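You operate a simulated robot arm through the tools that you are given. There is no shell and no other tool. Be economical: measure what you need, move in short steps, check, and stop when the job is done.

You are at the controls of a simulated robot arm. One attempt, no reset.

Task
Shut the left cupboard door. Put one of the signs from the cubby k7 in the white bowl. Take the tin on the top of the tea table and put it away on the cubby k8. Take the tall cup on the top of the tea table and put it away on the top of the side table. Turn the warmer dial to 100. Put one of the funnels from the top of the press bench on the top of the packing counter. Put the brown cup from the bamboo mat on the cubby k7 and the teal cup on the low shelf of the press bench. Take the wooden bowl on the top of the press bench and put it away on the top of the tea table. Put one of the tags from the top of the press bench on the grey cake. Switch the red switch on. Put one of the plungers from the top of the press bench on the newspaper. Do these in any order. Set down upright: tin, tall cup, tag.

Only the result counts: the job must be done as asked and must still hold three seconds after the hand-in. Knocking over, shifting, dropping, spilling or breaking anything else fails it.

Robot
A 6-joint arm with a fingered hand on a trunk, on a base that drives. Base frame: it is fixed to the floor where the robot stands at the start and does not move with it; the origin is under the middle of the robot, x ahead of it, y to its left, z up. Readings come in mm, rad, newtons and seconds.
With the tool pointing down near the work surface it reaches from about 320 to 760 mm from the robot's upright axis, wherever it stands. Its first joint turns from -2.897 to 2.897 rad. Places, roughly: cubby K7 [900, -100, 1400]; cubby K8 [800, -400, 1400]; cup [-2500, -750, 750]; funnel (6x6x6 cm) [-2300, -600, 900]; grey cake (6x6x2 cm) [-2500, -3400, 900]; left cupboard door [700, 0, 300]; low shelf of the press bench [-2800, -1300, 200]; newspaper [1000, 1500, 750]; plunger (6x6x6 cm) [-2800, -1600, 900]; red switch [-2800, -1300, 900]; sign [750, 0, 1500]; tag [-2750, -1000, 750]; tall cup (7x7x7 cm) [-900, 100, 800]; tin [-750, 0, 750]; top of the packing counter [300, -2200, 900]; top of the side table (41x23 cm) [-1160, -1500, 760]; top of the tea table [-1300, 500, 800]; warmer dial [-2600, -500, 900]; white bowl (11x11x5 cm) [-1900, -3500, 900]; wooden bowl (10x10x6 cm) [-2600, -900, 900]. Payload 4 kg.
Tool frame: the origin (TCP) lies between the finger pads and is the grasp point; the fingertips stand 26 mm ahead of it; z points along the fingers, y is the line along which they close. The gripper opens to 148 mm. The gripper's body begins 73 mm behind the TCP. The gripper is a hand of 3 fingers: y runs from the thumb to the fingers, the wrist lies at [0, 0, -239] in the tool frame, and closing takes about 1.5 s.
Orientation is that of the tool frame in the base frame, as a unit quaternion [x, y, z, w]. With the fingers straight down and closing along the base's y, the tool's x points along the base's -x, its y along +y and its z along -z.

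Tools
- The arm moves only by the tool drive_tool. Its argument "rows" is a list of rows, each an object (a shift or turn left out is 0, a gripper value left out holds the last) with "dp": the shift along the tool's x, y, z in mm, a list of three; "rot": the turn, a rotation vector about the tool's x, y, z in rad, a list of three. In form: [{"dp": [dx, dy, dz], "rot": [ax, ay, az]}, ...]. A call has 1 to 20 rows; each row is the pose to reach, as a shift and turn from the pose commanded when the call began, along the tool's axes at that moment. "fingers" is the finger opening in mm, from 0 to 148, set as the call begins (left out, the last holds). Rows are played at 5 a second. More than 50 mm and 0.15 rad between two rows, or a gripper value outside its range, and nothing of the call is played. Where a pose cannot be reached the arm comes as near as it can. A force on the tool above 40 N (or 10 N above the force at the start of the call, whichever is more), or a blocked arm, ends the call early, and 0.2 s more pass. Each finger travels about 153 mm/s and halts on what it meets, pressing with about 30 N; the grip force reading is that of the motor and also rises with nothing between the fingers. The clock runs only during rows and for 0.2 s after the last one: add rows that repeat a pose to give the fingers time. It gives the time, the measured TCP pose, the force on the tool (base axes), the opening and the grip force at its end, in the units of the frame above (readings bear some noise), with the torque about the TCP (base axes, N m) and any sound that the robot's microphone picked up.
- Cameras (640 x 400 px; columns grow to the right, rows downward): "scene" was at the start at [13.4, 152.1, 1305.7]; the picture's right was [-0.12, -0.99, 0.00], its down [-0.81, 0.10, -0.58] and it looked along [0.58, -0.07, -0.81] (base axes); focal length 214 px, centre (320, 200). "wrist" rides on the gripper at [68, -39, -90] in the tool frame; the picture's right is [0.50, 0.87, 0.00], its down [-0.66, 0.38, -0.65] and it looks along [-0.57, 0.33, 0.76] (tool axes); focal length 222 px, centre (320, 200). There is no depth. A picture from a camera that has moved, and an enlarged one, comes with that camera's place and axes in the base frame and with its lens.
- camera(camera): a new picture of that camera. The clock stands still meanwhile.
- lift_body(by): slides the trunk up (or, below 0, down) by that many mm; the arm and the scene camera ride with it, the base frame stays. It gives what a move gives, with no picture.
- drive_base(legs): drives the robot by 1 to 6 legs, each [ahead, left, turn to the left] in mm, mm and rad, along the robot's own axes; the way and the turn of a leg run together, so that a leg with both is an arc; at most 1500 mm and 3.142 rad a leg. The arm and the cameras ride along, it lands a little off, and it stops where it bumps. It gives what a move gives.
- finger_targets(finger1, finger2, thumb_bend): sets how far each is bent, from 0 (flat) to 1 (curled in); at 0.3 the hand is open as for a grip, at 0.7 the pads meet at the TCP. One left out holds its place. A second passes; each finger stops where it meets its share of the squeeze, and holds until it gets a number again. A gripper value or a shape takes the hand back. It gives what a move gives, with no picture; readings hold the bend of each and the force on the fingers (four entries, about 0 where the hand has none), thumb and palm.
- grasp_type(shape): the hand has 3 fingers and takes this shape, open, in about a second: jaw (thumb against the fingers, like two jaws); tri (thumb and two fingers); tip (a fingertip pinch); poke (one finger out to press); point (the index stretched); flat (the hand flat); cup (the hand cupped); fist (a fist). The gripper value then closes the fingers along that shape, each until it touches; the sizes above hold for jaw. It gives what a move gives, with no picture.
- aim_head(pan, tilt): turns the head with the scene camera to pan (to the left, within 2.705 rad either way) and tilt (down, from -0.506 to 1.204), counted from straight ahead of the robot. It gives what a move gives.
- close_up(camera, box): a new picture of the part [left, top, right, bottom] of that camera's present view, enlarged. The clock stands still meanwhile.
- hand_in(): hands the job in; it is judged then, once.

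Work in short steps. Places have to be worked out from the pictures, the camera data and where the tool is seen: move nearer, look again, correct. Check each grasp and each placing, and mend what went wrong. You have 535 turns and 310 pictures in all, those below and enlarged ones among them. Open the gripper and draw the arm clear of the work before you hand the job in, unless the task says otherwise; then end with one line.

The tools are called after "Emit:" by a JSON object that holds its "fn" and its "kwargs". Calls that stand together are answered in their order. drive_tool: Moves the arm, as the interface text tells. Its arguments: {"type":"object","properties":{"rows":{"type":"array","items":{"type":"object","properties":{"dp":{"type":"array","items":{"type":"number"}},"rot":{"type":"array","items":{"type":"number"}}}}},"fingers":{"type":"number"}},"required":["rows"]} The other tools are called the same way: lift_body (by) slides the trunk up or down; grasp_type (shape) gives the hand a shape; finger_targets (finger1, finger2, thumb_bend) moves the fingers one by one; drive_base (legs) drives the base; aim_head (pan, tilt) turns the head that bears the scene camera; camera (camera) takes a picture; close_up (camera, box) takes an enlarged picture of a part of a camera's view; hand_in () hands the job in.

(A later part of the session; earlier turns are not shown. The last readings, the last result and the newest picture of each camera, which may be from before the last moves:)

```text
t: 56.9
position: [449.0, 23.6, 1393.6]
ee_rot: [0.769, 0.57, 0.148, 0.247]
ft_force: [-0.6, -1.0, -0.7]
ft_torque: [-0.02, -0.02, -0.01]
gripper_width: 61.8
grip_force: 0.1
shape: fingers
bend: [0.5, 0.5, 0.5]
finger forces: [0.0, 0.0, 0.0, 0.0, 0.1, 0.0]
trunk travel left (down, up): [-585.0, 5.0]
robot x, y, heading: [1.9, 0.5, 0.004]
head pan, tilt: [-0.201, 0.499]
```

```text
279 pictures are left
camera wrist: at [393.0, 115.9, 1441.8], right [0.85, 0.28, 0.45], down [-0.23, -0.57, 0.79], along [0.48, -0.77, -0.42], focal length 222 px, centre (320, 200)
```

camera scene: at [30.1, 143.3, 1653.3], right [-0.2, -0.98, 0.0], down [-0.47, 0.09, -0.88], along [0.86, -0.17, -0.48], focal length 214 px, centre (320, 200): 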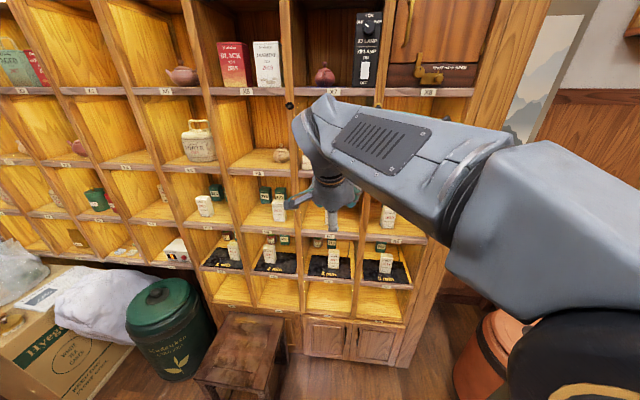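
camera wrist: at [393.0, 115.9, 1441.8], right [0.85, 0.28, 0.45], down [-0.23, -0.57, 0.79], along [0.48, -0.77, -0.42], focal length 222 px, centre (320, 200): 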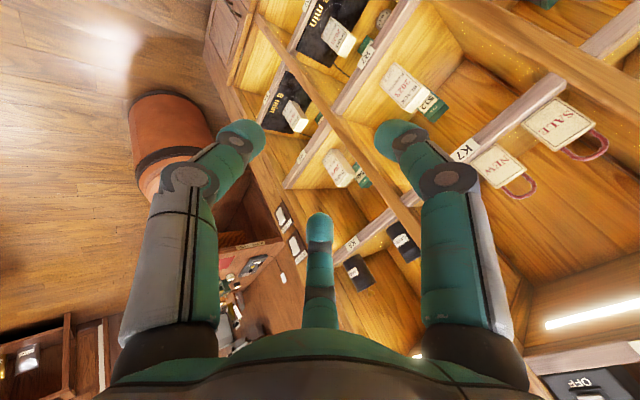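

Fingers are even now (radius about 31 mm). I move to a standoff in front of K7 at z≈1470, tilting a bit more horizontal.

Emit:
{"fn": "drive_tool", "kwargs": {"rows": [{"dp": [7, 41, 12], "rot": [-0.03, 0, 0]}, {"dp": [14, 83, 23], "rot": [-0.06, 0, 0]}, {"dp": [22, 125, 35], "rot": [-0.1, 0, 0]}, {"dp": [29, 167, 46], "rot": [-0.14, 0, 0]}, {"dp": [36, 208, 58], "rot": [-0.18, 0, 0]}, {"dp": [44, 250, 70], "rot": [-0.2, 0, 0]}]}}

Emit:
{"fn": "camera", "kwargs": {"camera": "wrist"}}

Emit:
{"fn": "close_up", "kwargs": {"camera": "scene", "box": [240, 70, 440, 195]}}

```text
t: 58.3
position: [701.4, -4.9, 1467.7]
ee_rot: [0.741, 0.553, 0.204, 0.322]
ft_force: [0.6, -0.8, -0.3]
ft_torque: [0.01, 0.03, -0.06]
gripper_width: 61.8
grip_force: 0.2
shape: fingers
bend: [0.5, 0.5, 0.5]
finger forces: [0.1, 0.0, 0.1, 0.1, 0.1, 0.0]
trunk travel left (down, up): [-585.0, 5.0]
robot x, y, heading: [2.4, 0.6, -0.003]
head pan, tilt: [-0.201, 0.499]
```

```text
278 pictures are left
camera wrist: at [636.0, 88.6, 1500.2], right [0.75, 0.32, 0.58], down [-0.37, -0.53, 0.76], along [0.55, -0.79, -0.28], focal length 222 px, centre (320, 200)
```

wrist: 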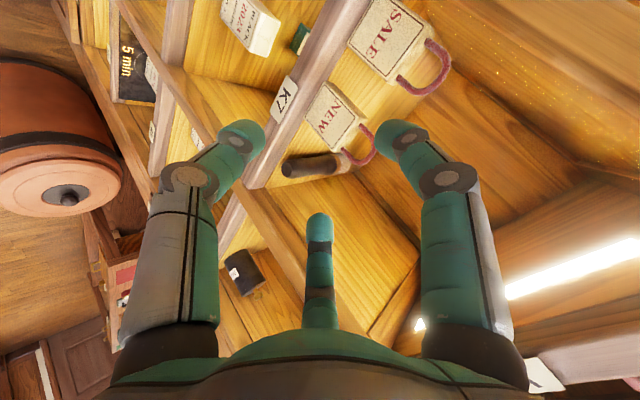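

```text
3.20 times, centred on (340, 132) of scene
camera zoom: at [31.7, 143.4, 1653.2], right [-0.2, -0.98, 0.0], down [-0.47, 0.09, -0.88], along [0.86, -0.17, -0.48], focal length 686 px, centre (256, 416)
```

zoom: 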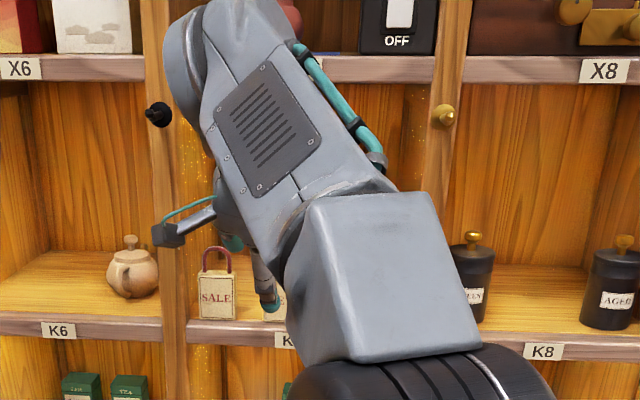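

NEW triangulates to about (806, -46, 1377). I rotate to a steeper tilt at the standoff, widen the fingers, then move to the insertion start.

Emit:
{"fn": "finger_targets", "kwargs": {"finger1": 0.43, "finger2": 0.43, "thumb_bend": 0.49}}

Emit:
{"fn": "drive_tool", "kwargs": {"rows": [{"rot": [0.1, 0, 0]}, {"rot": [0.2, 0, 0]}, {"rot": [0.293, 0, 0]}, {"dp": [-2, 22, 31], "rot": [0.293, 0, 0]}, {"dp": [-4, 42, 60], "rot": [0.293, 0, 0]}, {"dp": [-5, 49, 70], "rot": [0.293, 0, 0]}]}}

Emit:
{"fn": "camera", "kwargs": {"camera": "wrist"}}

Emit:
{"fn": "close_up", "kwargs": {"camera": "scene", "box": [240, 70, 440, 195]}}

```text
t: 59.3
position: [699.6, -6.1, 1468.5]
ee_rot: [0.74, 0.553, 0.205, 0.323]
ft_force: [0.5, -0.2, -0.1]
ft_torque: [0.01, -0.01, -0.02]
gripper_width: 75.1
grip_force: 0.1
shape: fingers
bend: [0.43, 0.43, 0.49]
finger forces: [0.1, 0.0, 0.0, 0.1, 0.0, 0.0]
trunk travel left (down, up): [-585.0, 5.0]
robot x, y, heading: [-1.2, -3.1, 0.004]
head pan, tilt: [-0.201, 0.499]
```

```text
t: 60.7
position: [710.4, -14.2, 1393.5]
ee_rot: [0.78, 0.576, 0.123, 0.211]
ft_force: [-0.8, 0.1, -0.3]
ft_torque: [0.01, 0.03, 0.02]
gripper_width: 75.2
grip_force: 0.0
shape: fingers
bend: [0.43, 0.43, 0.49]
finger forces: [0.0, 0.1, 0.1, 0.0, 0.0, 0.0]
out of reach, approached as far as the arm can: row 2, 3, 4, 5, 6
trunk travel left (down, up): [-585.0, 5.0]
robot x, y, heading: [4.2, 1.9, 0.0]
head pan, tilt: [-0.201, 0.499]
```

```text
276 pictures are left
camera wrist: at [658.0, 77.5, 1449.7], right [0.89, 0.26, 0.38], down [-0.16, -0.59, 0.79], along [0.43, -0.76, -0.48], focal length 222 px, centre (320, 200)
```

wrist: 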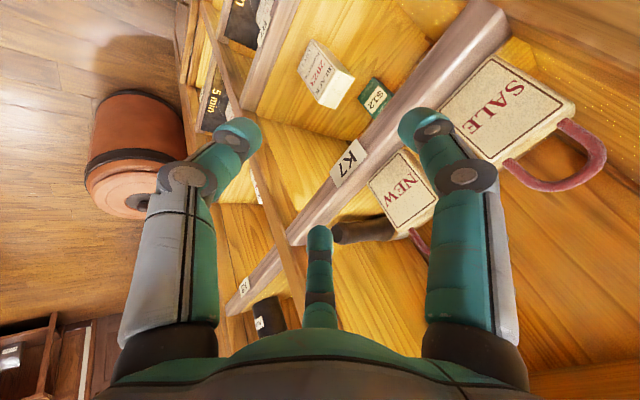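

```text
3.20 times, centred on (340, 132) of scene
camera zoom: at [29.6, 143.5, 1653.3], right [-0.2, -0.98, 0.0], down [-0.47, 0.09, -0.88], along [0.86, -0.17, -0.48], focal length 686 px, centre (256, 416)
```

zoom: 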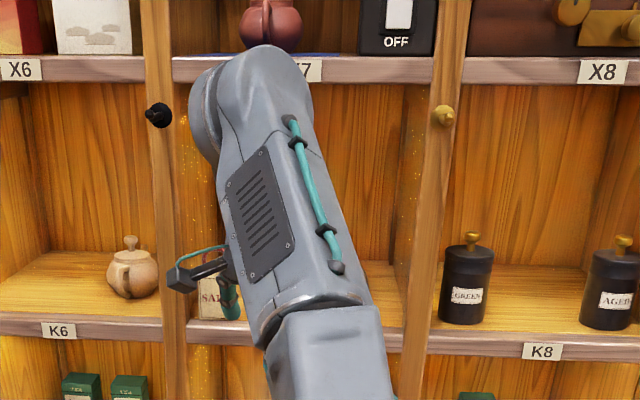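

The wrist is too high and too far out. I retract, then drive the base about 190 mm closer to the wall.

Emit:
{"fn": "drive_tool", "kwargs": {"rows": [{"dp": [2, -36, -19]}, {"dp": [4, -71, -38]}, {"dp": [5, -107, -57]}, {"dp": [7, -142, -76]}, {"dp": [8, -178, -96]}]}}

Emit:
{"fn": "drive_base", "kwargs": {"legs": [[190, 0, 0]]}}

Emit:
{"fn": "camera", "kwargs": {"camera": "scene"}}

```text
t: 61.9
position: [580.0, 106.4, 1486.3]
ee_rot: [0.78, 0.578, 0.112, 0.21]
ft_force: [-0.2, 0.2, 0.7]
ft_torque: [-0.03, 0.0, 0.01]
gripper_width: 75.5
grip_force: 0.1
shape: fingers
bend: [0.43, 0.43, 0.49]
finger forces: [0.0, 0.0, 0.0, 0.0, 0.0, 0.0]
out of reach, approached as far as the arm can: row 1, 2, 3, 4, 5
trunk travel left (down, up): [-585.0, 5.0]
robot x, y, heading: [-0.2, 1.3, 0.003]
head pan, tilt: [-0.201, 0.499]
```

```text
t: 63.4
position: [772.0, 104.7, 1485.3]
ee_rot: [0.781, 0.578, 0.112, 0.208]
ft_force: [0.3, 0.3, -0.3]
ft_torque: [0.02, 0.0, -0.01]
gripper_width: 75.4
grip_force: 0.0
shape: fingers
bend: [0.43, 0.43, 0.49]
finger forces: [0.1, 0.0, 0.1, 0.0, 0.1, 0.0]
trunk travel left (down, up): [-585.0, 5.0]
robot x, y, heading: [188.9, -1.0, -0.003]
head pan, tilt: [-0.201, 0.499]
```

```text
274 pictures are left
camera scene: at [219.9, 143.6, 1653.2], right [-0.2, -0.98, 0.0], down [-0.47, 0.1, -0.88], along [0.86, -0.17, -0.48], focal length 214 px, centre (320, 200)
```

scene: 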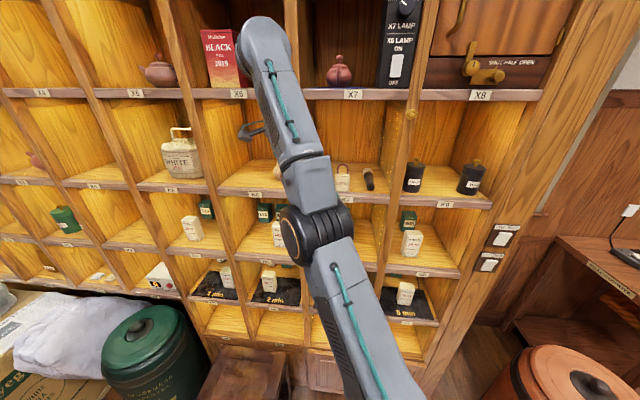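

No contact. I bring the hand back out to a standoff in front of K7.

Emit:
{"fn": "drive_tool", "kwargs": {"rows": [{"dp": [-26, -27, -6]}, {"dp": [-52, -55, -13]}, {"dp": [-78, -82, -19]}, {"dp": [-105, -110, -25]}, {"dp": [-131, -137, -32]}]}}

Emit:
{"fn": "camera", "kwargs": {"camera": "wrist"}}

```text
t: 64.6
position: [600.4, 21.2, 1460.3]
ee_rot: [0.781, 0.577, 0.113, 0.209]
ft_force: [1.3, 1.0, -0.1]
ft_torque: [0.01, 0.01, 0.0]
gripper_width: 75.3
grip_force: 0.1
shape: fingers
bend: [0.43, 0.43, 0.49]
finger forces: [0.0, 0.1, 0.0, 0.1, 0.0, 0.0]
out of reach, approached as far as the arm can: row 1
trunk travel left (down, up): [-585.0, 5.0]
robot x, y, heading: [190.9, 0.2, -0.001]
head pan, tilt: [-0.201, 0.499]
```

```text
273 pictures are left
camera wrist: at [551.3, 113.4, 1516.5], right [0.89, 0.26, 0.36], down [-0.15, -0.59, 0.8], along [0.42, -0.77, -0.48], focal length 222 px, centre (320, 200)
```

wrist: 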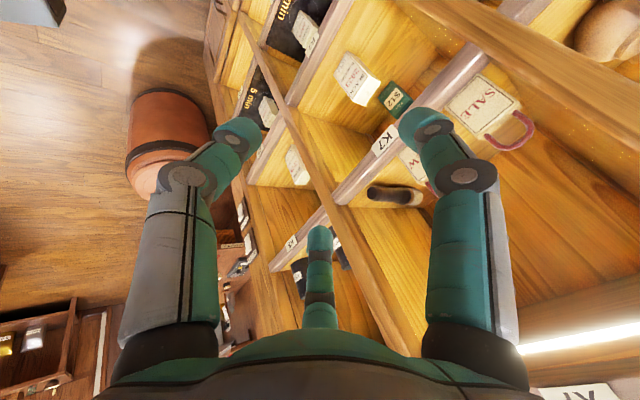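

I move to the insertion start point (781, -34, 1453), just out from and above NEW.

Emit:
{"fn": "drive_tool", "kwargs": {"rows": [{"dp": [1, 33, 19]}, {"dp": [2, 66, 37]}, {"dp": [2, 99, 56]}, {"dp": [3, 132, 74]}, {"dp": [4, 165, 93]}]}}

Emit:
{"fn": "camera", "kwargs": {"camera": "wrist"}}

Emit:
{"fn": "close_up", "kwargs": {"camera": "scene", "box": [240, 70, 440, 195]}}

```text
t: 65.8
position: [784.1, -34.7, 1452.7]
ee_rot: [0.78, 0.579, 0.112, 0.21]
ft_force: [-0.2, 0.7, -0.6]
ft_torque: [-0.04, -0.02, 0.02]
gripper_width: 75.5
grip_force: 0.1
shape: fingers
bend: [0.43, 0.43, 0.49]
finger forces: [0.0, 0.1, 0.0, 0.0, 0.1, 0.0]
trunk travel left (down, up): [-585.0, 5.0]
robot x, y, heading: [190.3, -3.0, -0.003]
head pan, tilt: [-0.201, 0.499]
```

```text
272 pictures are left
camera wrist: at [733.4, 56.6, 1509.2], right [0.89, 0.26, 0.36], down [-0.15, -0.59, 0.8], along [0.42, -0.77, -0.48], focal length 222 px, centre (320, 200)
```

wrist: 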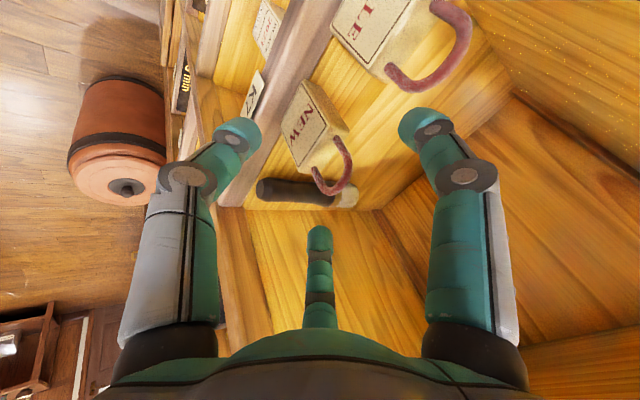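

```text
3.20 times, centred on (340, 132) of scene
camera zoom: at [220.0, 143.3, 1653.3], right [-0.2, -0.98, 0.0], down [-0.47, 0.1, -0.88], along [0.86, -0.17, -0.48], focal length 686 px, centre (256, 416)
```

zoom: 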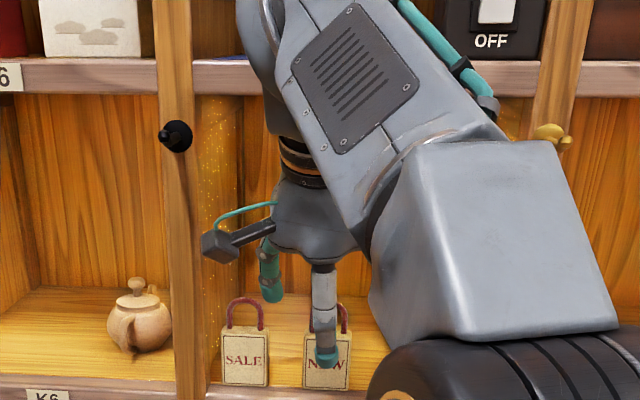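

Alignment looks good: the final TCP projects onto the sign's body. I insert 60 mm along the tool axis.

Emit:
{"fn": "drive_tool", "kwargs": {"rows": [{"dp": [0, 0, 15]}, {"dp": [0, 0, 30]}, {"dp": [0, 0, 45]}, {"dp": [0, 0, 60]}]}}

Emit:
{"fn": "camera", "kwargs": {"camera": "wrist"}}

Emit:
{"fn": "close_up", "kwargs": {"camera": "scene", "box": [240, 70, 440, 195]}}

```text
t: 66.8
position: [805.6, -46.5, 1400.4]
ee_rot: [0.781, 0.577, 0.113, 0.21]
ft_force: [-2.3, 0.7, 9.0]
ft_torque: [0.13, 0.44, -0.02]
gripper_width: 74.4
grip_force: 4.7
shape: fingers
bend: [0.43, 0.43, 0.49]
finger forces: [0.0, 0.0, 0.0, 0.0, 9.3, 0.0]
trunk travel left (down, up): [-585.0, 5.0]
robot x, y, heading: [186.4, 0.5, 0.001]
head pan, tilt: [-0.201, 0.499]
```

```text
270 pictures are left
camera wrist: at [754.9, 45.0, 1457.4], right [0.89, 0.26, 0.36], down [-0.15, -0.59, 0.8], along [0.42, -0.77, -0.48], focal length 222 px, centre (320, 200)
```

wrist: 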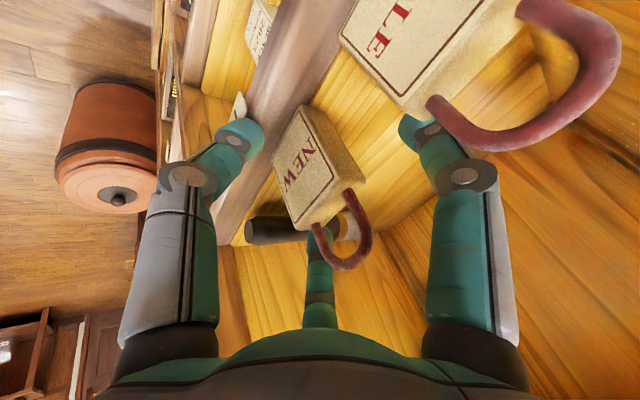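

```text
3.20 times, centred on (340, 132) of scene
camera zoom: at [217.3, 143.9, 1653.5], right [-0.2, -0.98, 0.0], down [-0.47, 0.09, -0.88], along [0.86, -0.17, -0.48], focal length 686 px, centre (256, 416)
```

zoom: 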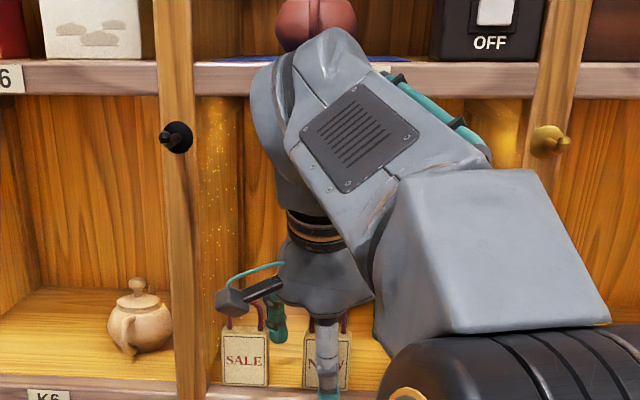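

The thumb tip rests lightly on the shelf lip. I lift 8 mm and then close all fingers around the sign.

Emit:
{"fn": "drive_tool", "kwargs": {"rows": [{"dp": [-0.5, 3.7, -7.1]}, {"dp": [-0.5, 3.7, -7.1]}]}}

Emit:
{"fn": "finger_targets", "kwargs": {"finger1": 0.55, "finger2": 0.55, "thumb_bend": 0.55}}

Emit:
{"fn": "camera", "kwargs": {"camera": "wrist"}}

```text
t: 67.4
position: [805.8, -48.5, 1408.0]
ee_rot: [0.78, 0.578, 0.113, 0.21]
ft_force: [0.2, 0.2, 0.1]
ft_torque: [-0.01, 0.0, 0.01]
gripper_width: 75.7
grip_force: 0.0
shape: fingers
bend: [0.43, 0.43, 0.49]
finger forces: [0.0, 0.0, 0.0, 0.0, 0.0, 0.0]
trunk travel left (down, up): [-585.0, 5.0]
robot x, y, heading: [190.5, -4.1, -0.001]
head pan, tilt: [-0.201, 0.499]
```

```text
t: 68.4
position: [805.7, -47.6, 1407.9]
ee_rot: [0.781, 0.577, 0.113, 0.209]
ft_force: [0.0, 0.7, -0.5]
ft_torque: [0.0, -0.01, 0.0]
gripper_width: 46.0
grip_force: 0.0
shape: fingers
bend: [0.55, 0.55, 0.55]
finger forces: [0.1, 0.0, 0.1, 0.0, 0.0, 0.0]
trunk travel left (down, up): [-585.0, 5.0]
robot x, y, heading: [191.2, -3.3, -0.002]
head pan, tilt: [-0.201, 0.499]
```

```text
268 pictures are left
camera wrist: at [756.7, 44.4, 1464.2], right [0.89, 0.26, 0.36], down [-0.15, -0.59, 0.8], along [0.42, -0.77, -0.48], focal length 222 px, centre (320, 200)
```

wrist: 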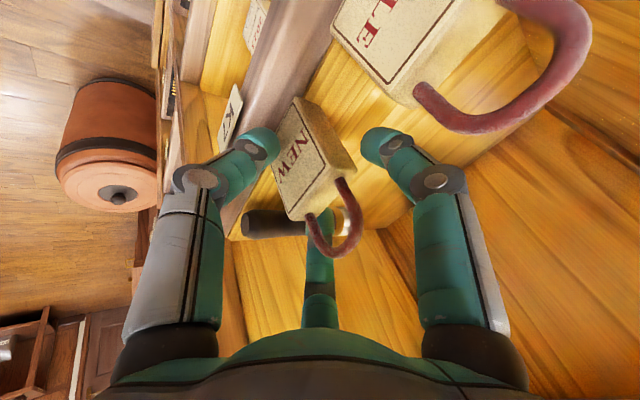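

The fingers surround the sign; I close them to grip.

Emit:
{"fn": "finger_targets", "kwargs": {"finger1": 0.75, "finger2": 0.75, "thumb_bend": 0.75}}

Emit:
{"fn": "camera", "kwargs": {"camera": "wrist"}}

```text
t: 69.4
position: [806.3, -47.4, 1407.4]
ee_rot: [0.781, 0.578, 0.113, 0.21]
ft_force: [0.4, 0.4, -0.4]
ft_torque: [-0.01, -0.01, 0.01]
gripper_width: 16.6
grip_force: 15.8
shape: fingers
bend: [0.72, 0.72, 0.65]
finger forces: [7.9, 7.6, 0.0, 0.0, 15.9, 0.1]
trunk travel left (down, up): [-585.0, 5.0]
robot x, y, heading: [191.2, 2.2, -0.003]
head pan, tilt: [-0.201, 0.499]
```

```text
267 pictures are left
camera wrist: at [756.8, 44.4, 1464.1], right [0.89, 0.26, 0.36], down [-0.15, -0.59, 0.8], along [0.42, -0.77, -0.48], focal length 222 px, centre (320, 200)
```

wrist: 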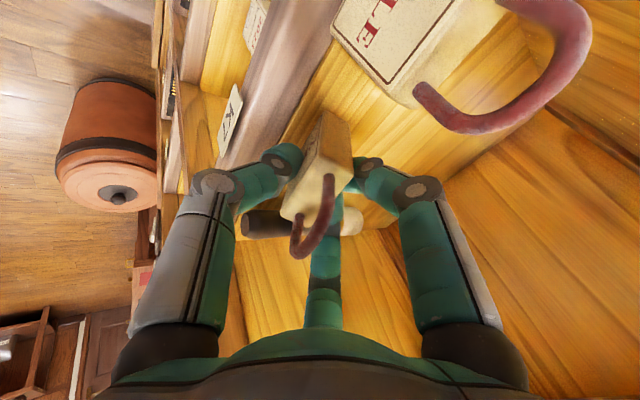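

Gripped (about 8/8/16 N). I withdraw along the tool axis, then out of the cubby.

Emit:
{"fn": "drive_tool", "kwargs": {"rows": [{"dp": [0, 0, -15]}, {"dp": [0, 0, -35]}, {"dp": [0, 0, -60]}, {"dp": [0, -30, -85]}, {"dp": [0, -65, -110]}, {"dp": [0, -105, -130]}, {"dp": [0, -150, -150]}]}}

Emit:
{"fn": "camera", "kwargs": {"camera": "wrist"}}

Emit:
{"fn": "camera", "kwargs": {"camera": "scene"}}

```text
t: 71.0
position: [614.6, 18.9, 1475.3]
ee_rot: [0.781, 0.577, 0.113, 0.211]
ft_force: [-0.3, 0.6, -0.7]
ft_torque: [-0.02, -0.05, 0.04]
gripper_width: 16.6
grip_force: 16.0
shape: fingers
bend: [0.72, 0.72, 0.65]
finger forces: [7.8, 7.8, 0.1, 0.0, 15.9, 0.0]
trunk travel left (down, up): [-585.0, 5.0]
robot x, y, heading: [189.5, -0.5, 0.004]
head pan, tilt: [-0.201, 0.499]
```

```text
266 pictures are left
camera wrist: at [564.8, 111.4, 1529.7], right [0.89, 0.26, 0.36], down [-0.15, -0.59, 0.8], along [0.42, -0.77, -0.48], focal length 222 px, centre (320, 200)
```

wrist: 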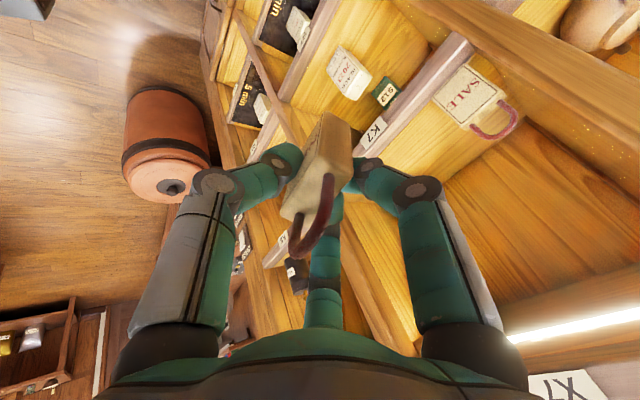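

```text
265 pictures are left
camera scene: at [217.8, 143.4, 1653.3], right [-0.2, -0.98, 0.0], down [-0.47, 0.1, -0.88], along [0.86, -0.17, -0.48], focal length 214 px, centre (320, 200)
```

scene: 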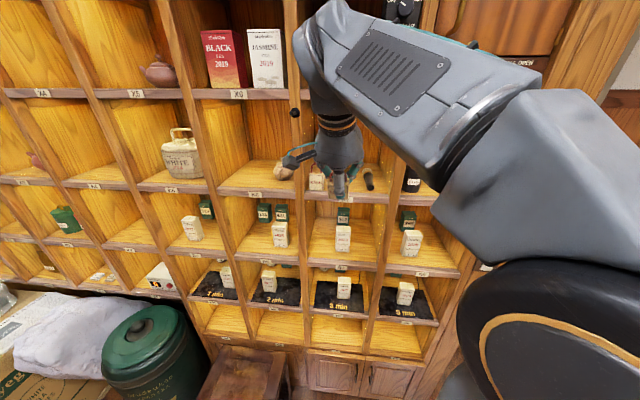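

Sign extracted. Before driving I look at my own footprint behind and to the sides.

Emit:
{"fn": "aim_head", "kwargs": {"pan": 2.5, "tilt": 1.2}}

Emit:
{"fn": "camera", "kwargs": {"camera": "scene"}}

Emit:
{"fn": "aim_head", "kwargs": {"pan": -1.9, "tilt": 1.2}}

Emit:
{"fn": "camera", "kwargs": {"camera": "scene"}}

```text
t: 73.4
position: [617.3, 20.0, 1473.3]
ee_rot: [0.782, 0.577, 0.113, 0.209]
ft_force: [-0.3, -0.5, -0.8]
ft_torque: [0.0, 0.03, -0.01]
gripper_width: 16.4
grip_force: 15.4
shape: fingers
bend: [0.72, 0.72, 0.65]
finger forces: [7.8, 7.8, 0.0, 0.1, 15.8, 0.1]
trunk travel left (down, up): [-585.0, 5.0]
robot x, y, heading: [188.5, -1.3, -0.006]
head pan, tilt: [2.499, 1.201]
```

```text
264 pictures are left
camera scene: at [84.9, 195.0, 1599.6], right [0.6, 0.8, 0.0], down [0.75, -0.56, -0.36], along [-0.29, 0.22, -0.93], focal length 214 px, centre (320, 200)
```

scene: 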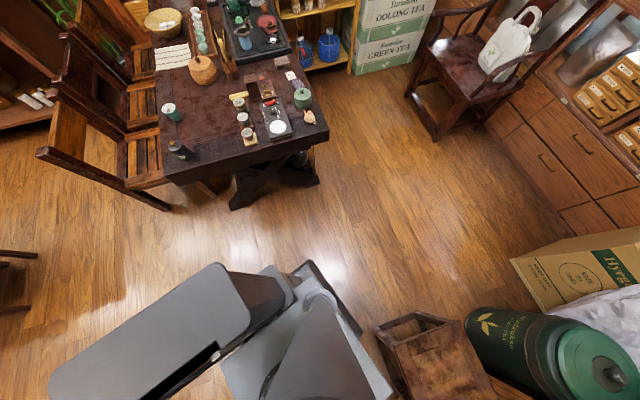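

```text
t: 77.0
position: [616.9, 19.0, 1473.2]
ee_rot: [0.781, 0.577, 0.112, 0.21]
ft_force: [0.4, 0.2, -0.3]
ft_torque: [0.02, 0.03, 0.02]
gripper_width: 16.8
grip_force: 15.5
shape: fingers
bend: [0.72, 0.72, 0.65]
finger forces: [7.8, 7.8, 0.0, 0.1, 15.8, 0.0]
trunk travel left (down, up): [-585.0, 5.0]
robot x, y, heading: [186.5, 3.0, -0.001]
head pan, tilt: [-1.901, 1.201]
```

```text
263 pictures are left
camera scene: at [111.7, 108.6, 1599.6], right [-0.95, 0.32, 0.0], down [0.3, 0.88, -0.36], along [-0.12, -0.34, -0.93], focal length 214 px, centre (320, 200)
```

scene: 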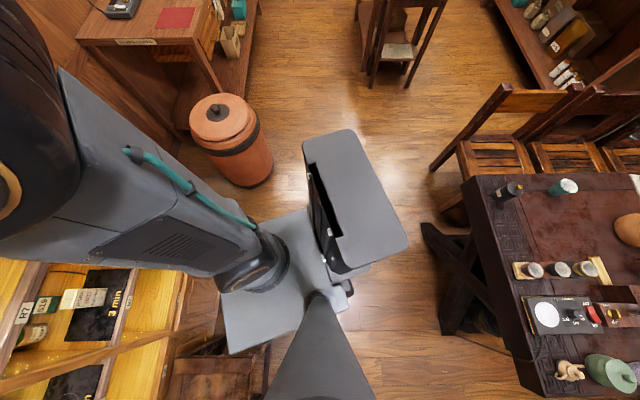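

I have a rough footprint and floor map (the room is turned about 17°). I back off from the wall, lower the trunk, and shift to open floor for turning.

Emit:
{"fn": "drive_base", "kwargs": {"legs": [[-300, 0, 0]]}}

Emit:
{"fn": "lift_body", "kwargs": {"by": -310}}

Emit:
{"fn": "drive_base", "kwargs": {"legs": [[-130, -600, 0]]}}

Emit:
{"fn": "drive_base", "kwargs": {"legs": [[0, 0, -1.88]]}}

Emit:
{"fn": "aim_head", "kwargs": {"pan": 0, "tilt": 0.4}}

Emit:
{"fn": "camera", "kwargs": {"camera": "scene"}}

```text
t: 79.0
position: [315.1, 18.8, 1471.5]
ee_rot: [0.78, 0.579, 0.112, 0.21]
ft_force: [-0.1, 0.4, -0.4]
ft_torque: [0.0, 0.01, 0.02]
gripper_width: 16.6
grip_force: 16.0
shape: fingers
bend: [0.72, 0.72, 0.65]
finger forces: [7.8, 7.7, 0.0, 0.0, 15.8, 0.1]
trunk travel left (down, up): [-585.0, 5.0]
robot x, y, heading: [-111.6, -0.2, -0.0]
head pan, tilt: [-1.901, 1.201]
```

```text
t: 82.1
position: [316.1, 19.3, 1162.1]
ee_rot: [0.781, 0.578, 0.113, 0.21]
ft_force: [-0.1, -0.3, -0.1]
ft_torque: [0.0, -0.02, -0.02]
gripper_width: 16.4
grip_force: 15.7
shape: fingers
bend: [0.72, 0.72, 0.65]
finger forces: [7.8, 7.7, 0.1, 0.1, 15.8, 0.1]
trunk travel left (down, up): [-275.0, 315.0]
robot x, y, heading: [-109.3, 0.8, 0.001]
head pan, tilt: [-1.901, 1.201]
```

```text
t: 85.5
position: [186.3, -579.0, 1162.7]
ee_rot: [0.782, 0.576, 0.112, 0.21]
ft_force: [0.7, -0.5, -0.7]
ft_torque: [-0.01, 0.05, -0.01]
gripper_width: 16.5
grip_force: 15.6
shape: fingers
bend: [0.72, 0.72, 0.65]
finger forces: [7.8, 7.7, 0.0, 0.0, 15.7, 0.0]
trunk travel left (down, up): [-275.0, 315.0]
robot x, y, heading: [-239.8, -597.5, -0.003]
head pan, tilt: [-1.901, 1.201]
```

```text
t: 90.4
position: [-351.8, -1011.3, 1162.1]
ee_rot: [0.927, -0.289, -0.102, 0.215]
ft_force: [-0.5, 0.5, -0.8]
ft_torque: [-0.01, 0.0, 0.02]
gripper_width: 16.2
grip_force: 14.9
shape: fingers
bend: [0.72, 0.72, 0.65]
finger forces: [7.4, 7.3, 0.1, 0.0, 14.9, 0.0]
trunk travel left (down, up): [-275.0, 315.0]
robot x, y, heading: [-240.4, -600.2, -1.875]
head pan, tilt: [-1.901, 1.201]
```

```text
t: 92.3
position: [-352.1, -1011.2, 1162.1]
ee_rot: [0.927, -0.288, -0.102, 0.215]
ft_force: [0.2, 0.0, -0.4]
ft_torque: [0.0, 0.01, -0.01]
gripper_width: 16.4
grip_force: 14.9
shape: fingers
bend: [0.72, 0.72, 0.65]
finger forces: [7.3, 7.3, 0.1, 0.0, 14.9, 0.1]
trunk travel left (down, up): [-275.0, 315.0]
robot x, y, heading: [-241.3, -600.8, -1.878]
head pan, tilt: [0.0, 0.4]
```

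```text
262 pictures are left
camera scene: at [-96.6, -677.8, 1352.4], right [-0.95, 0.3, 0.0], down [0.12, 0.37, -0.92], along [-0.28, -0.88, -0.39], focal length 214 px, centre (320, 200)
```

scene: 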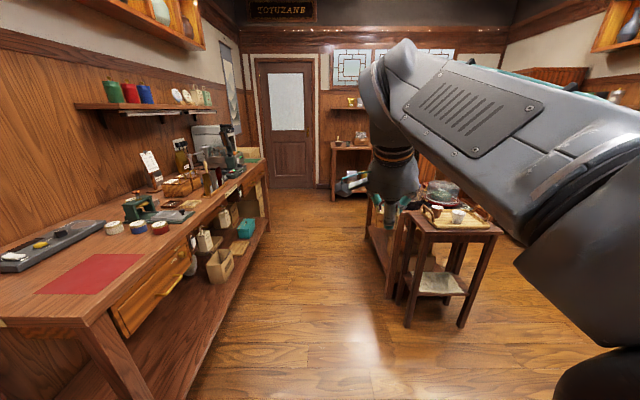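

The corridor between the packing counter (left) and middle table (right) is about 1.3 m wide. I drive along its middle, then look again.

Emit:
{"fn": "drive_base", "kwargs": {"legs": [[200, 190, 0], [1200, 0, 0]]}}

Emit:
{"fn": "aim_head", "kwargs": {"pan": 0.1, "tilt": 0.4}}

Emit:
{"fn": "camera", "kwargs": {"camera": "scene"}}

Emit:
{"fn": "aim_head", "kwargs": {"pan": -1.5, "tilt": 0.5}}

Emit:
{"fn": "camera", "kwargs": {"camera": "scene"}}

```text
t: 99.8
position: [-596.7, -2384.6, 1162.8]
ee_rot: [0.926, -0.293, -0.103, 0.214]
ft_force: [0.5, 0.1, -0.1]
ft_torque: [0.0, 0.01, 0.02]
gripper_width: 16.3
grip_force: 14.7
shape: fingers
bend: [0.72, 0.72, 0.65]
finger forces: [7.3, 7.3, 0.0, 0.0, 14.8, 0.1]
trunk travel left (down, up): [-275.0, 315.0]
robot x, y, heading: [-484.6, -1971.8, -1.887]
head pan, tilt: [0.0, 0.4]
```

```text
t: 100.5
position: [-597.3, -2383.7, 1162.5]
ee_rot: [0.926, -0.293, -0.103, 0.215]
ft_force: [-1.0, 0.5, -0.7]
ft_torque: [0.0, -0.01, 0.03]
gripper_width: 16.3
grip_force: 14.8
shape: fingers
bend: [0.72, 0.72, 0.65]
finger forces: [7.3, 7.3, 0.0, 0.0, 14.9, 0.0]
trunk travel left (down, up): [-275.0, 315.0]
robot x, y, heading: [-485.1, -1971.7, -1.878]
head pan, tilt: [0.099, 0.4]
```

```text
261 pictures are left
camera scene: at [-329.5, -2054.7, 1352.4], right [-0.98, 0.21, 0.0], down [0.08, 0.38, -0.92], along [-0.2, -0.9, -0.39], focal length 214 px, centre (320, 200)
```

scene: 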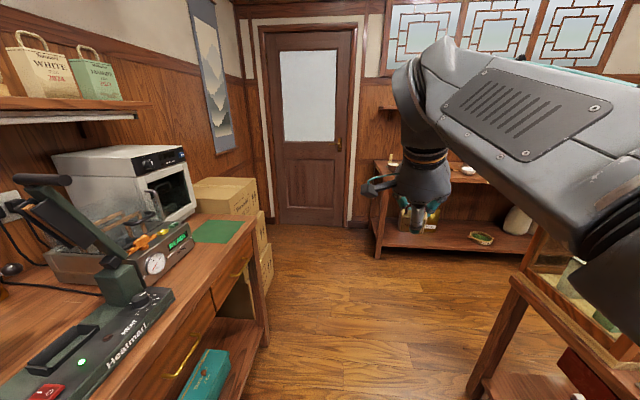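

```text
t: 102.2
position: [-596.7, -2383.4, 1162.7]
ee_rot: [0.926, -0.293, -0.104, 0.215]
ft_force: [0.2, 0.5, 0.2]
ft_torque: [-0.01, -0.01, -0.01]
gripper_width: 16.5
grip_force: 15.2
shape: fingers
bend: [0.72, 0.72, 0.65]
finger forces: [7.3, 7.3, 0.0, 0.1, 14.9, 0.1]
trunk travel left (down, up): [-275.0, 315.0]
robot x, y, heading: [-481.4, -1971.4, -1.887]
head pan, tilt: [-1.499, 0.499]
```

```text
260 pictures are left
camera scene: at [-398.1, -1942.4, 1343.3], right [0.24, 0.97, 0.0], down [0.46, -0.11, -0.88], along [-0.85, 0.21, -0.48], focal length 214 px, centre (320, 200)
```

scene: 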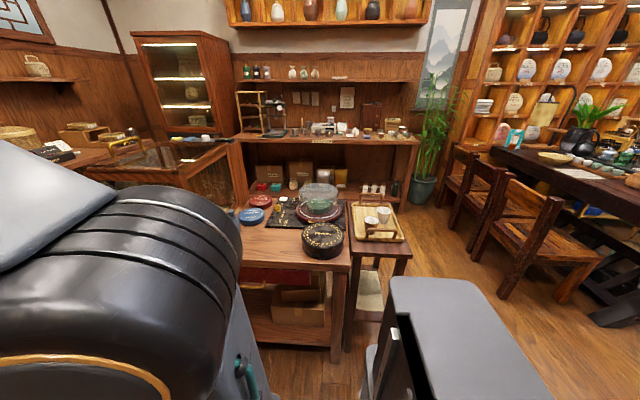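

I continue ahead about 950 mm and then look at the back table with the white bowl.

Emit:
{"fn": "drive_base", "kwargs": {"legs": [[950, 0, 0]]}}

Emit:
{"fn": "aim_head", "kwargs": {"pan": -0.5, "tilt": 0.5}}

Emit:
{"fn": "camera", "kwargs": {"camera": "scene"}}

Emit:
{"fn": "aim_head", "kwargs": {"pan": -2.2, "tilt": 0.7}}

Emit:
{"fn": "camera", "kwargs": {"camera": "scene"}}

```text
t: 107.1
position: [-888.3, -3287.0, 1162.8]
ee_rot: [0.927, -0.29, -0.102, 0.215]
ft_force: [0.0, 0.3, -0.5]
ft_torque: [-0.02, -0.01, 0.0]
gripper_width: 16.2
grip_force: 14.5
shape: fingers
bend: [0.72, 0.72, 0.65]
finger forces: [7.3, 7.3, 0.0, 0.1, 15.1, 0.0]
trunk travel left (down, up): [-275.0, 315.0]
robot x, y, heading: [-776.0, -2875.9, -1.883]
head pan, tilt: [-1.499, 0.499]
```

```text
t: 108.4
position: [-887.0, -3288.4, 1163.2]
ee_rot: [0.927, -0.29, -0.103, 0.215]
ft_force: [0.7, -0.2, -0.4]
ft_torque: [0.0, -0.04, -0.01]
gripper_width: 16.3
grip_force: 14.6
shape: fingers
bend: [0.72, 0.72, 0.65]
finger forces: [7.4, 7.3, 0.0, 0.0, 15.0, 0.0]
trunk travel left (down, up): [-275.0, 315.0]
robot x, y, heading: [-775.0, -2873.6, -1.887]
head pan, tilt: [-0.499, 0.499]
```

```text
259 pictures are left
camera scene: at [-667.0, -2929.5, 1343.3], right [-0.69, 0.72, 0.0], down [0.35, 0.33, -0.88], along [-0.64, -0.6, -0.48], focal length 214 px, centre (320, 200)
```

scene: 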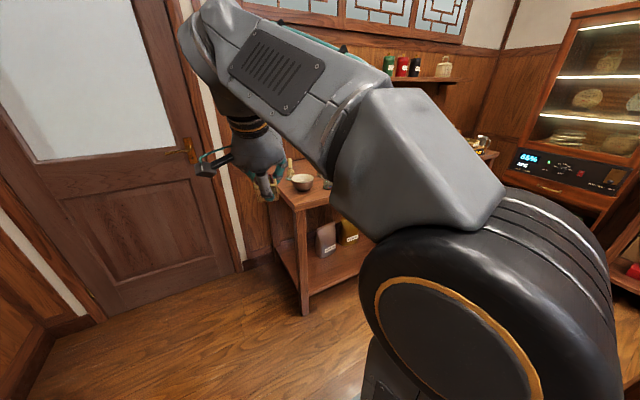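

```text
t: 110.1
position: [-887.5, -3287.6, 1162.6]
ee_rot: [0.927, -0.291, -0.103, 0.213]
ft_force: [-0.1, 0.2, -0.6]
ft_torque: [0.01, -0.02, -0.01]
gripper_width: 16.3
grip_force: 15.0
shape: fingers
bend: [0.72, 0.72, 0.65]
finger forces: [7.3, 7.3, 0.1, 0.0, 15.1, 0.1]
trunk travel left (down, up): [-275.0, 315.0]
robot x, y, heading: [-770.8, -2873.3, -1.882]
head pan, tilt: [-2.201, 0.7]
```

```text
258 pictures are left
camera scene: at [-651.2, -2798.1, 1325.6], right [0.81, 0.59, 0.0], down [0.38, -0.52, -0.77], along [-0.45, 0.62, -0.64], focal length 214 px, centre (320, 200)
```

scene: 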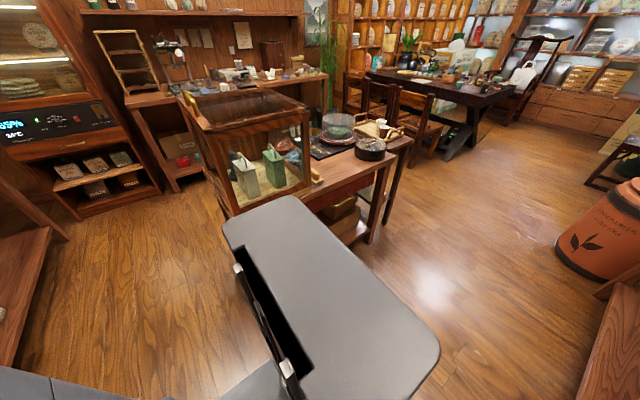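

The arm hides part of the view; I pan further right to find the white bowl near (-1900, -3500).

Emit:
{"fn": "aim_head", "kwargs": {"pan": -1.0, "tilt": 0.3}}

Emit:
{"fn": "camera", "kwargs": {"camera": "scene"}}

Emit:
{"fn": "aim_head", "kwargs": {"pan": -0.3, "tilt": 0.6}}

Emit:
{"fn": "camera", "kwargs": {"camera": "scene"}}

```text
t: 111.5
position: [-886.3, -3286.6, 1162.1]
ee_rot: [0.927, -0.291, -0.102, 0.215]
ft_force: [-0.8, 0.3, 0.0]
ft_torque: [0.01, 0.03, 0.0]
gripper_width: 16.2
grip_force: 14.7
shape: fingers
bend: [0.72, 0.72, 0.65]
finger forces: [7.2, 7.3, 0.0, 0.1, 15.0, 0.1]
trunk travel left (down, up): [-275.0, 315.0]
robot x, y, heading: [-771.9, -2876.6, -1.876]
head pan, tilt: [-1.0, 0.3]
```

```text
257 pictures are left
camera scene: at [-691.3, -2890.7, 1361.7], right [-0.26, 0.97, 0.0], down [0.29, 0.08, -0.96], along [-0.92, -0.24, -0.3], focal length 214 px, centre (320, 200)
```

scene: 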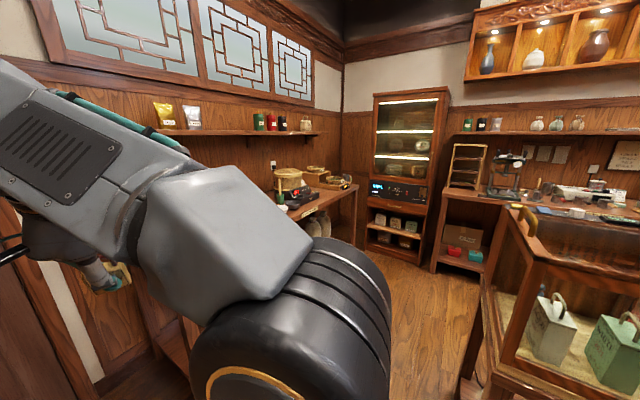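

```text
t: 112.6
position: [-888.1, -3287.6, 1162.0]
ee_rot: [0.927, -0.291, -0.103, 0.215]
ft_force: [-0.3, -0.6, -0.2]
ft_torque: [0.01, -0.02, 0.02]
gripper_width: 16.2
grip_force: 14.4
shape: fingers
bend: [0.72, 0.72, 0.65]
finger forces: [7.3, 7.3, 0.0, 0.0, 14.9, 0.0]
trunk travel left (down, up): [-275.0, 315.0]
robot x, y, heading: [-772.3, -2874.4, -1.885]
head pan, tilt: [-0.3, 0.6]
```

```text
256 pictures are left
camera scene: at [-651.8, -2939.1, 1334.2], right [-0.82, 0.57, 0.0], down [0.32, 0.46, -0.83], along [-0.47, -0.68, -0.56], focal length 214 px, centre (320, 200)
```

scene: 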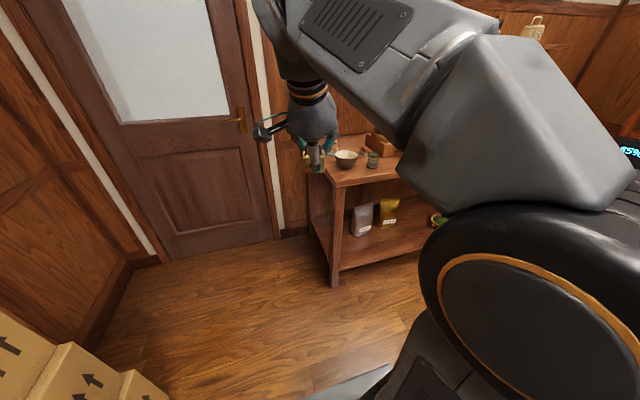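

I zoom on the bowl seen beside the hand.

Emit:
{"fn": "close_up", "kwargs": {"camera": "scene", "box": [300, 120, 460, 220]}}

```text
4.00 times, centred on (380, 170) of scene
camera zoom: at [-651.8, -2939.1, 1334.2], right [-0.82, 0.57, 0.0], down [0.32, 0.46, -0.83], along [-0.47, -0.68, -0.56], focal length 858 px, centre (80, 320)
```

zoom: 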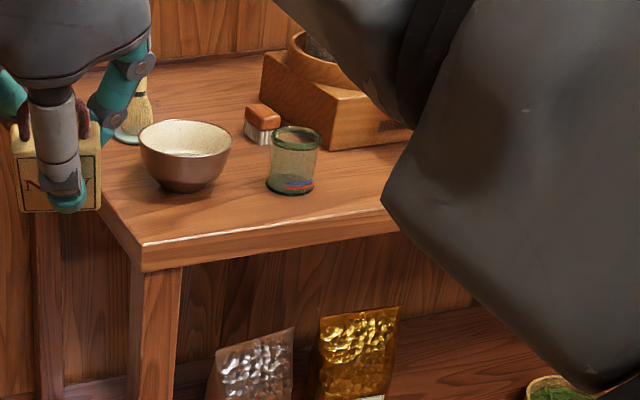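

That one is brown outside; the white bowl is further right. I move ahead 330 and right 300, staying clear of the glass case behind.

Emit:
{"fn": "drive_base", "kwargs": {"legs": [[330, 0, 0], [0, -300, 0]]}}

Emit:
{"fn": "aim_head", "kwargs": {"pan": -0.1, "tilt": 0.6}}

Emit:
{"fn": "camera", "kwargs": {"camera": "scene"}}

Emit:
{"fn": "camera", "kwargs": {"camera": "wrist"}}

```text
t: 116.4
position: [-1274.8, -3507.2, 1162.2]
ee_rot: [0.927, -0.29, -0.103, 0.215]
ft_force: [0.2, 0.0, -0.5]
ft_torque: [0.0, 0.02, 0.0]
gripper_width: 16.4
grip_force: 14.7
shape: fingers
bend: [0.72, 0.72, 0.65]
finger forces: [7.3, 7.3, 0.0, 0.1, 15.0, 0.1]
trunk travel left (down, up): [-275.0, 315.0]
robot x, y, heading: [-1163.6, -3093.6, -1.888]
head pan, tilt: [-0.3, 0.6]
```

```text
t: 117.2
position: [-1274.0, -3506.4, 1162.2]
ee_rot: [0.927, -0.29, -0.103, 0.215]
ft_force: [0.1, 0.0, 0.1]
ft_torque: [-0.01, 0.0, 0.01]
gripper_width: 16.2
grip_force: 14.7
shape: fingers
bend: [0.72, 0.72, 0.65]
finger forces: [7.3, 7.4, 0.0, 0.1, 14.9, 0.0]
trunk travel left (down, up): [-275.0, 315.0]
robot x, y, heading: [-1162.6, -3093.2, -1.882]
head pan, tilt: [-0.099, 0.6]
```

```text
254 pictures are left
camera scene: at [-1024.0, -3167.2, 1334.2], right [-0.92, 0.4, 0.0], down [0.22, 0.52, -0.83], along [-0.33, -0.76, -0.56], focal length 214 px, centre (320, 200)
```

scene: 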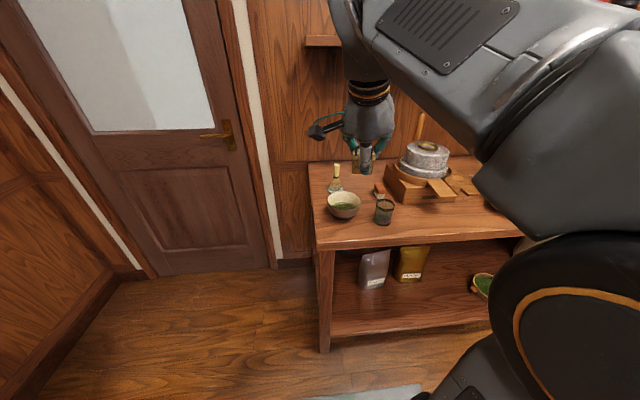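

```text
253 pictures are left
camera wrist: at [-1171.2, -3486.9, 1219.4], right [-0.02, -0.93, 0.36], down [-0.51, 0.32, 0.8], along [-0.86, -0.17, -0.48], focal length 222 px, centre (320, 200)
```

wrist: 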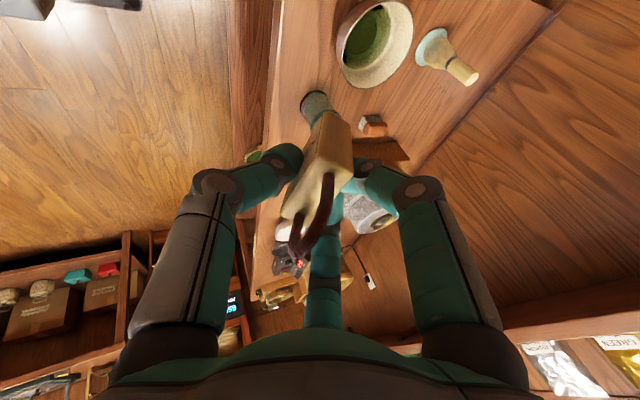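

The wrist view shows something white at about (-1815, -3465) – the bowl. Before edging closer I check my rear-right clearance to the glass case.

Emit:
{"fn": "aim_head", "kwargs": {"pan": -2.3, "tilt": 1.0}}

Emit:
{"fn": "camera", "kwargs": {"camera": "scene"}}

```text
t: 119.2
position: [-1274.8, -3505.7, 1162.0]
ee_rot: [0.927, -0.29, -0.103, 0.215]
ft_force: [0.2, -0.1, -0.5]
ft_torque: [0.01, -0.03, 0.01]
gripper_width: 16.1
grip_force: 14.7
shape: fingers
bend: [0.72, 0.72, 0.65]
finger forces: [7.4, 7.4, 0.0, 0.0, 15.0, 0.2]
trunk travel left (down, up): [-275.0, 315.0]
robot x, y, heading: [-1163.4, -3093.8, -1.879]
head pan, tilt: [-2.3, 1.0]
```

```text
252 pictures are left
camera scene: at [-1024.3, -3026.1, 1302.2], right [0.86, 0.51, 0.0], down [0.43, -0.72, -0.54], along [-0.27, 0.47, -0.84], focal length 214 px, centre (320, 200)
```

scene: 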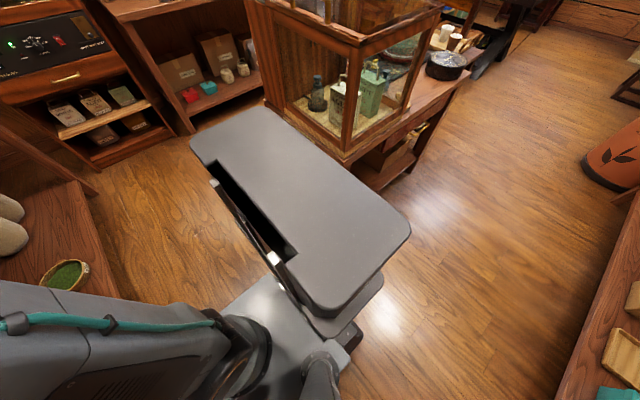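

The rear block is just the trunk column, so my real footprint is about ±280 mm and there's enough room. I move ahead 50 and right 250 toward the bowl.

Emit:
{"fn": "drive_base", "kwargs": {"legs": [[50, -250, 0]]}}

Emit:
{"fn": "aim_head", "kwargs": {"pan": -0.1, "tilt": 0.6}}

Emit:
{"fn": "camera", "kwargs": {"camera": "wrist"}}

Emit:
{"fn": "camera", "kwargs": {"camera": "scene"}}

```text
t: 121.1
position: [-1526.8, -3479.4, 1162.7]
ee_rot: [0.928, -0.288, -0.102, 0.215]
ft_force: [0.3, 0.5, -1.0]
ft_torque: [-0.02, 0.0, 0.03]
gripper_width: 16.4
grip_force: 14.6
shape: fingers
bend: [0.72, 0.72, 0.65]
finger forces: [7.4, 7.4, 0.1, 0.1, 15.0, 0.0]
trunk travel left (down, up): [-275.0, 315.0]
robot x, y, heading: [-1420.8, -3066.7, -1.875]
head pan, tilt: [-2.3, 1.0]
```

```text
t: 123.2
position: [-1525.1, -3479.3, 1162.8]
ee_rot: [0.927, -0.288, -0.103, 0.215]
ft_force: [-0.1, -0.5, -1.4]
ft_torque: [0.01, -0.03, 0.03]
gripper_width: 16.0
grip_force: 15.2
shape: fingers
bend: [0.72, 0.72, 0.65]
finger forces: [7.4, 7.5, 0.1, 0.0, 15.0, 0.1]
trunk travel left (down, up): [-275.0, 315.0]
robot x, y, heading: [-1415.7, -3068.2, -1.873]
head pan, tilt: [-0.099, 0.6]
```

```text
251 pictures are left
camera wrist: at [-1423.1, -3459.5, 1219.4], right [-0.02, -0.93, 0.36], down [-0.51, 0.32, 0.8], along [-0.86, -0.17, -0.48], focal length 222 px, centre (320, 200)
```

wrist: 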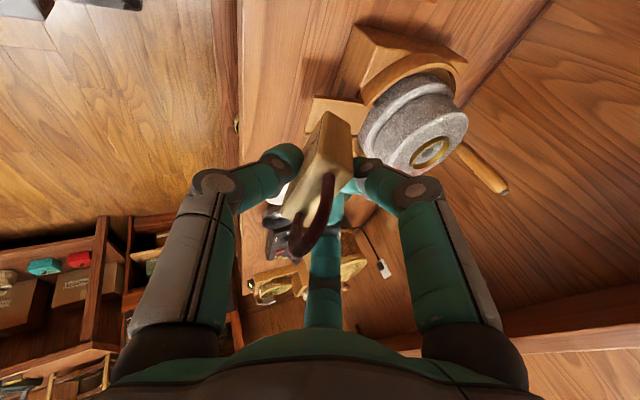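

```text
250 pictures are left
camera scene: at [-1276.8, -3139.4, 1334.2], right [-0.92, 0.39, 0.0], down [0.22, 0.52, -0.83], along [-0.33, -0.76, -0.57], focal length 214 px, centre (320, 200)
```

scene: 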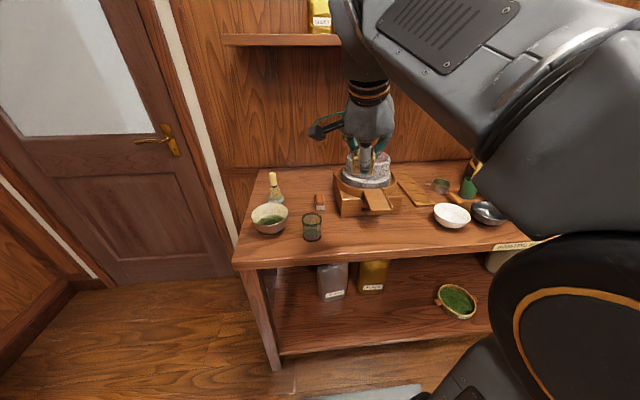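

The white bowl is at about (-1885, -3474), rim z≈900. I carry the sign over it at safe height while straightening the tool to vertical.

Emit:
{"fn": "drive_tool", "kwargs": {"rows": [{"dp": [-37, 20, 18], "rot": [0.06, 0, 0]}, {"dp": [-73, 39, 35], "rot": [0.12, 0, 0]}, {"dp": [-110, 59, 53], "rot": [0.18, 0, 0]}, {"dp": [-147, 79, 70], "rot": [0.24, 0, 0]}, {"dp": [-183, 98, 88], "rot": [0.3, 0, 0]}, {"dp": [-220, 118, 106], "rot": [0.36, 0, 0]}, {"dp": [-257, 138, 123], "rot": [0.42, 0, 0]}, {"dp": [-293, 158, 141], "rot": [0.48, 0, 0]}]}}

Emit:
{"fn": "camera", "kwargs": {"camera": "wrist"}}

Emit:
{"fn": "camera", "kwargs": {"camera": "scene"}}

```text
t: 125.0
position: [-1829.0, -3475.5, 1079.9]
ee_rot: [0.952, -0.304, -0.035, -0.001]
ft_force: [0.6, 0.1, -0.9]
ft_torque: [0.02, 0.0, 0.03]
gripper_width: 16.1
grip_force: 15.4
shape: fingers
bend: [0.72, 0.72, 0.65]
finger forces: [7.6, 7.5, 0.0, 0.0, 14.7, 0.0]
out of reach, approached as far as the arm can: row 6, 7, 8
trunk travel left (down, up): [-275.0, 315.0]
robot x, y, heading: [-1414.0, -3064.9, -1.875]
head pan, tilt: [-0.099, 0.6]
```

```text
249 pictures are left
camera wrist: at [-1745.6, -3485.1, 1163.8], right [-0.1, -1.0, -0.02], down [-0.71, 0.06, 0.7], along [-0.7, 0.08, -0.71], focal length 222 px, centre (320, 200)
```

wrist: 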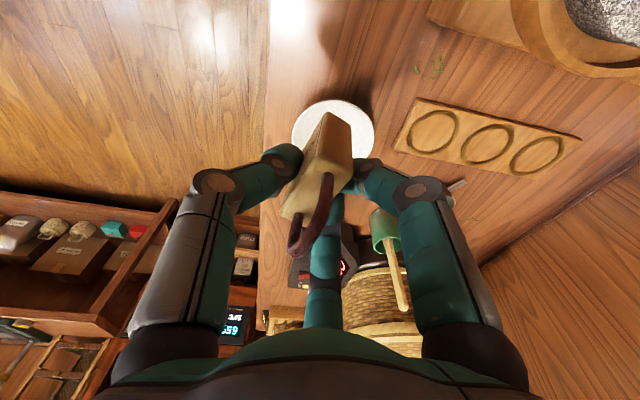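

```text
248 pictures are left
camera scene: at [-1276.6, -3138.9, 1334.2], right [-0.92, 0.39, 0.0], down [0.22, 0.52, -0.83], along [-0.33, -0.76, -0.56], focal length 214 px, centre (320, 200)
```

scene: 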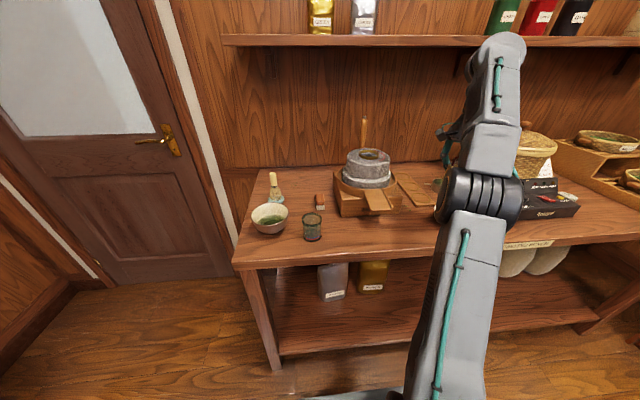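

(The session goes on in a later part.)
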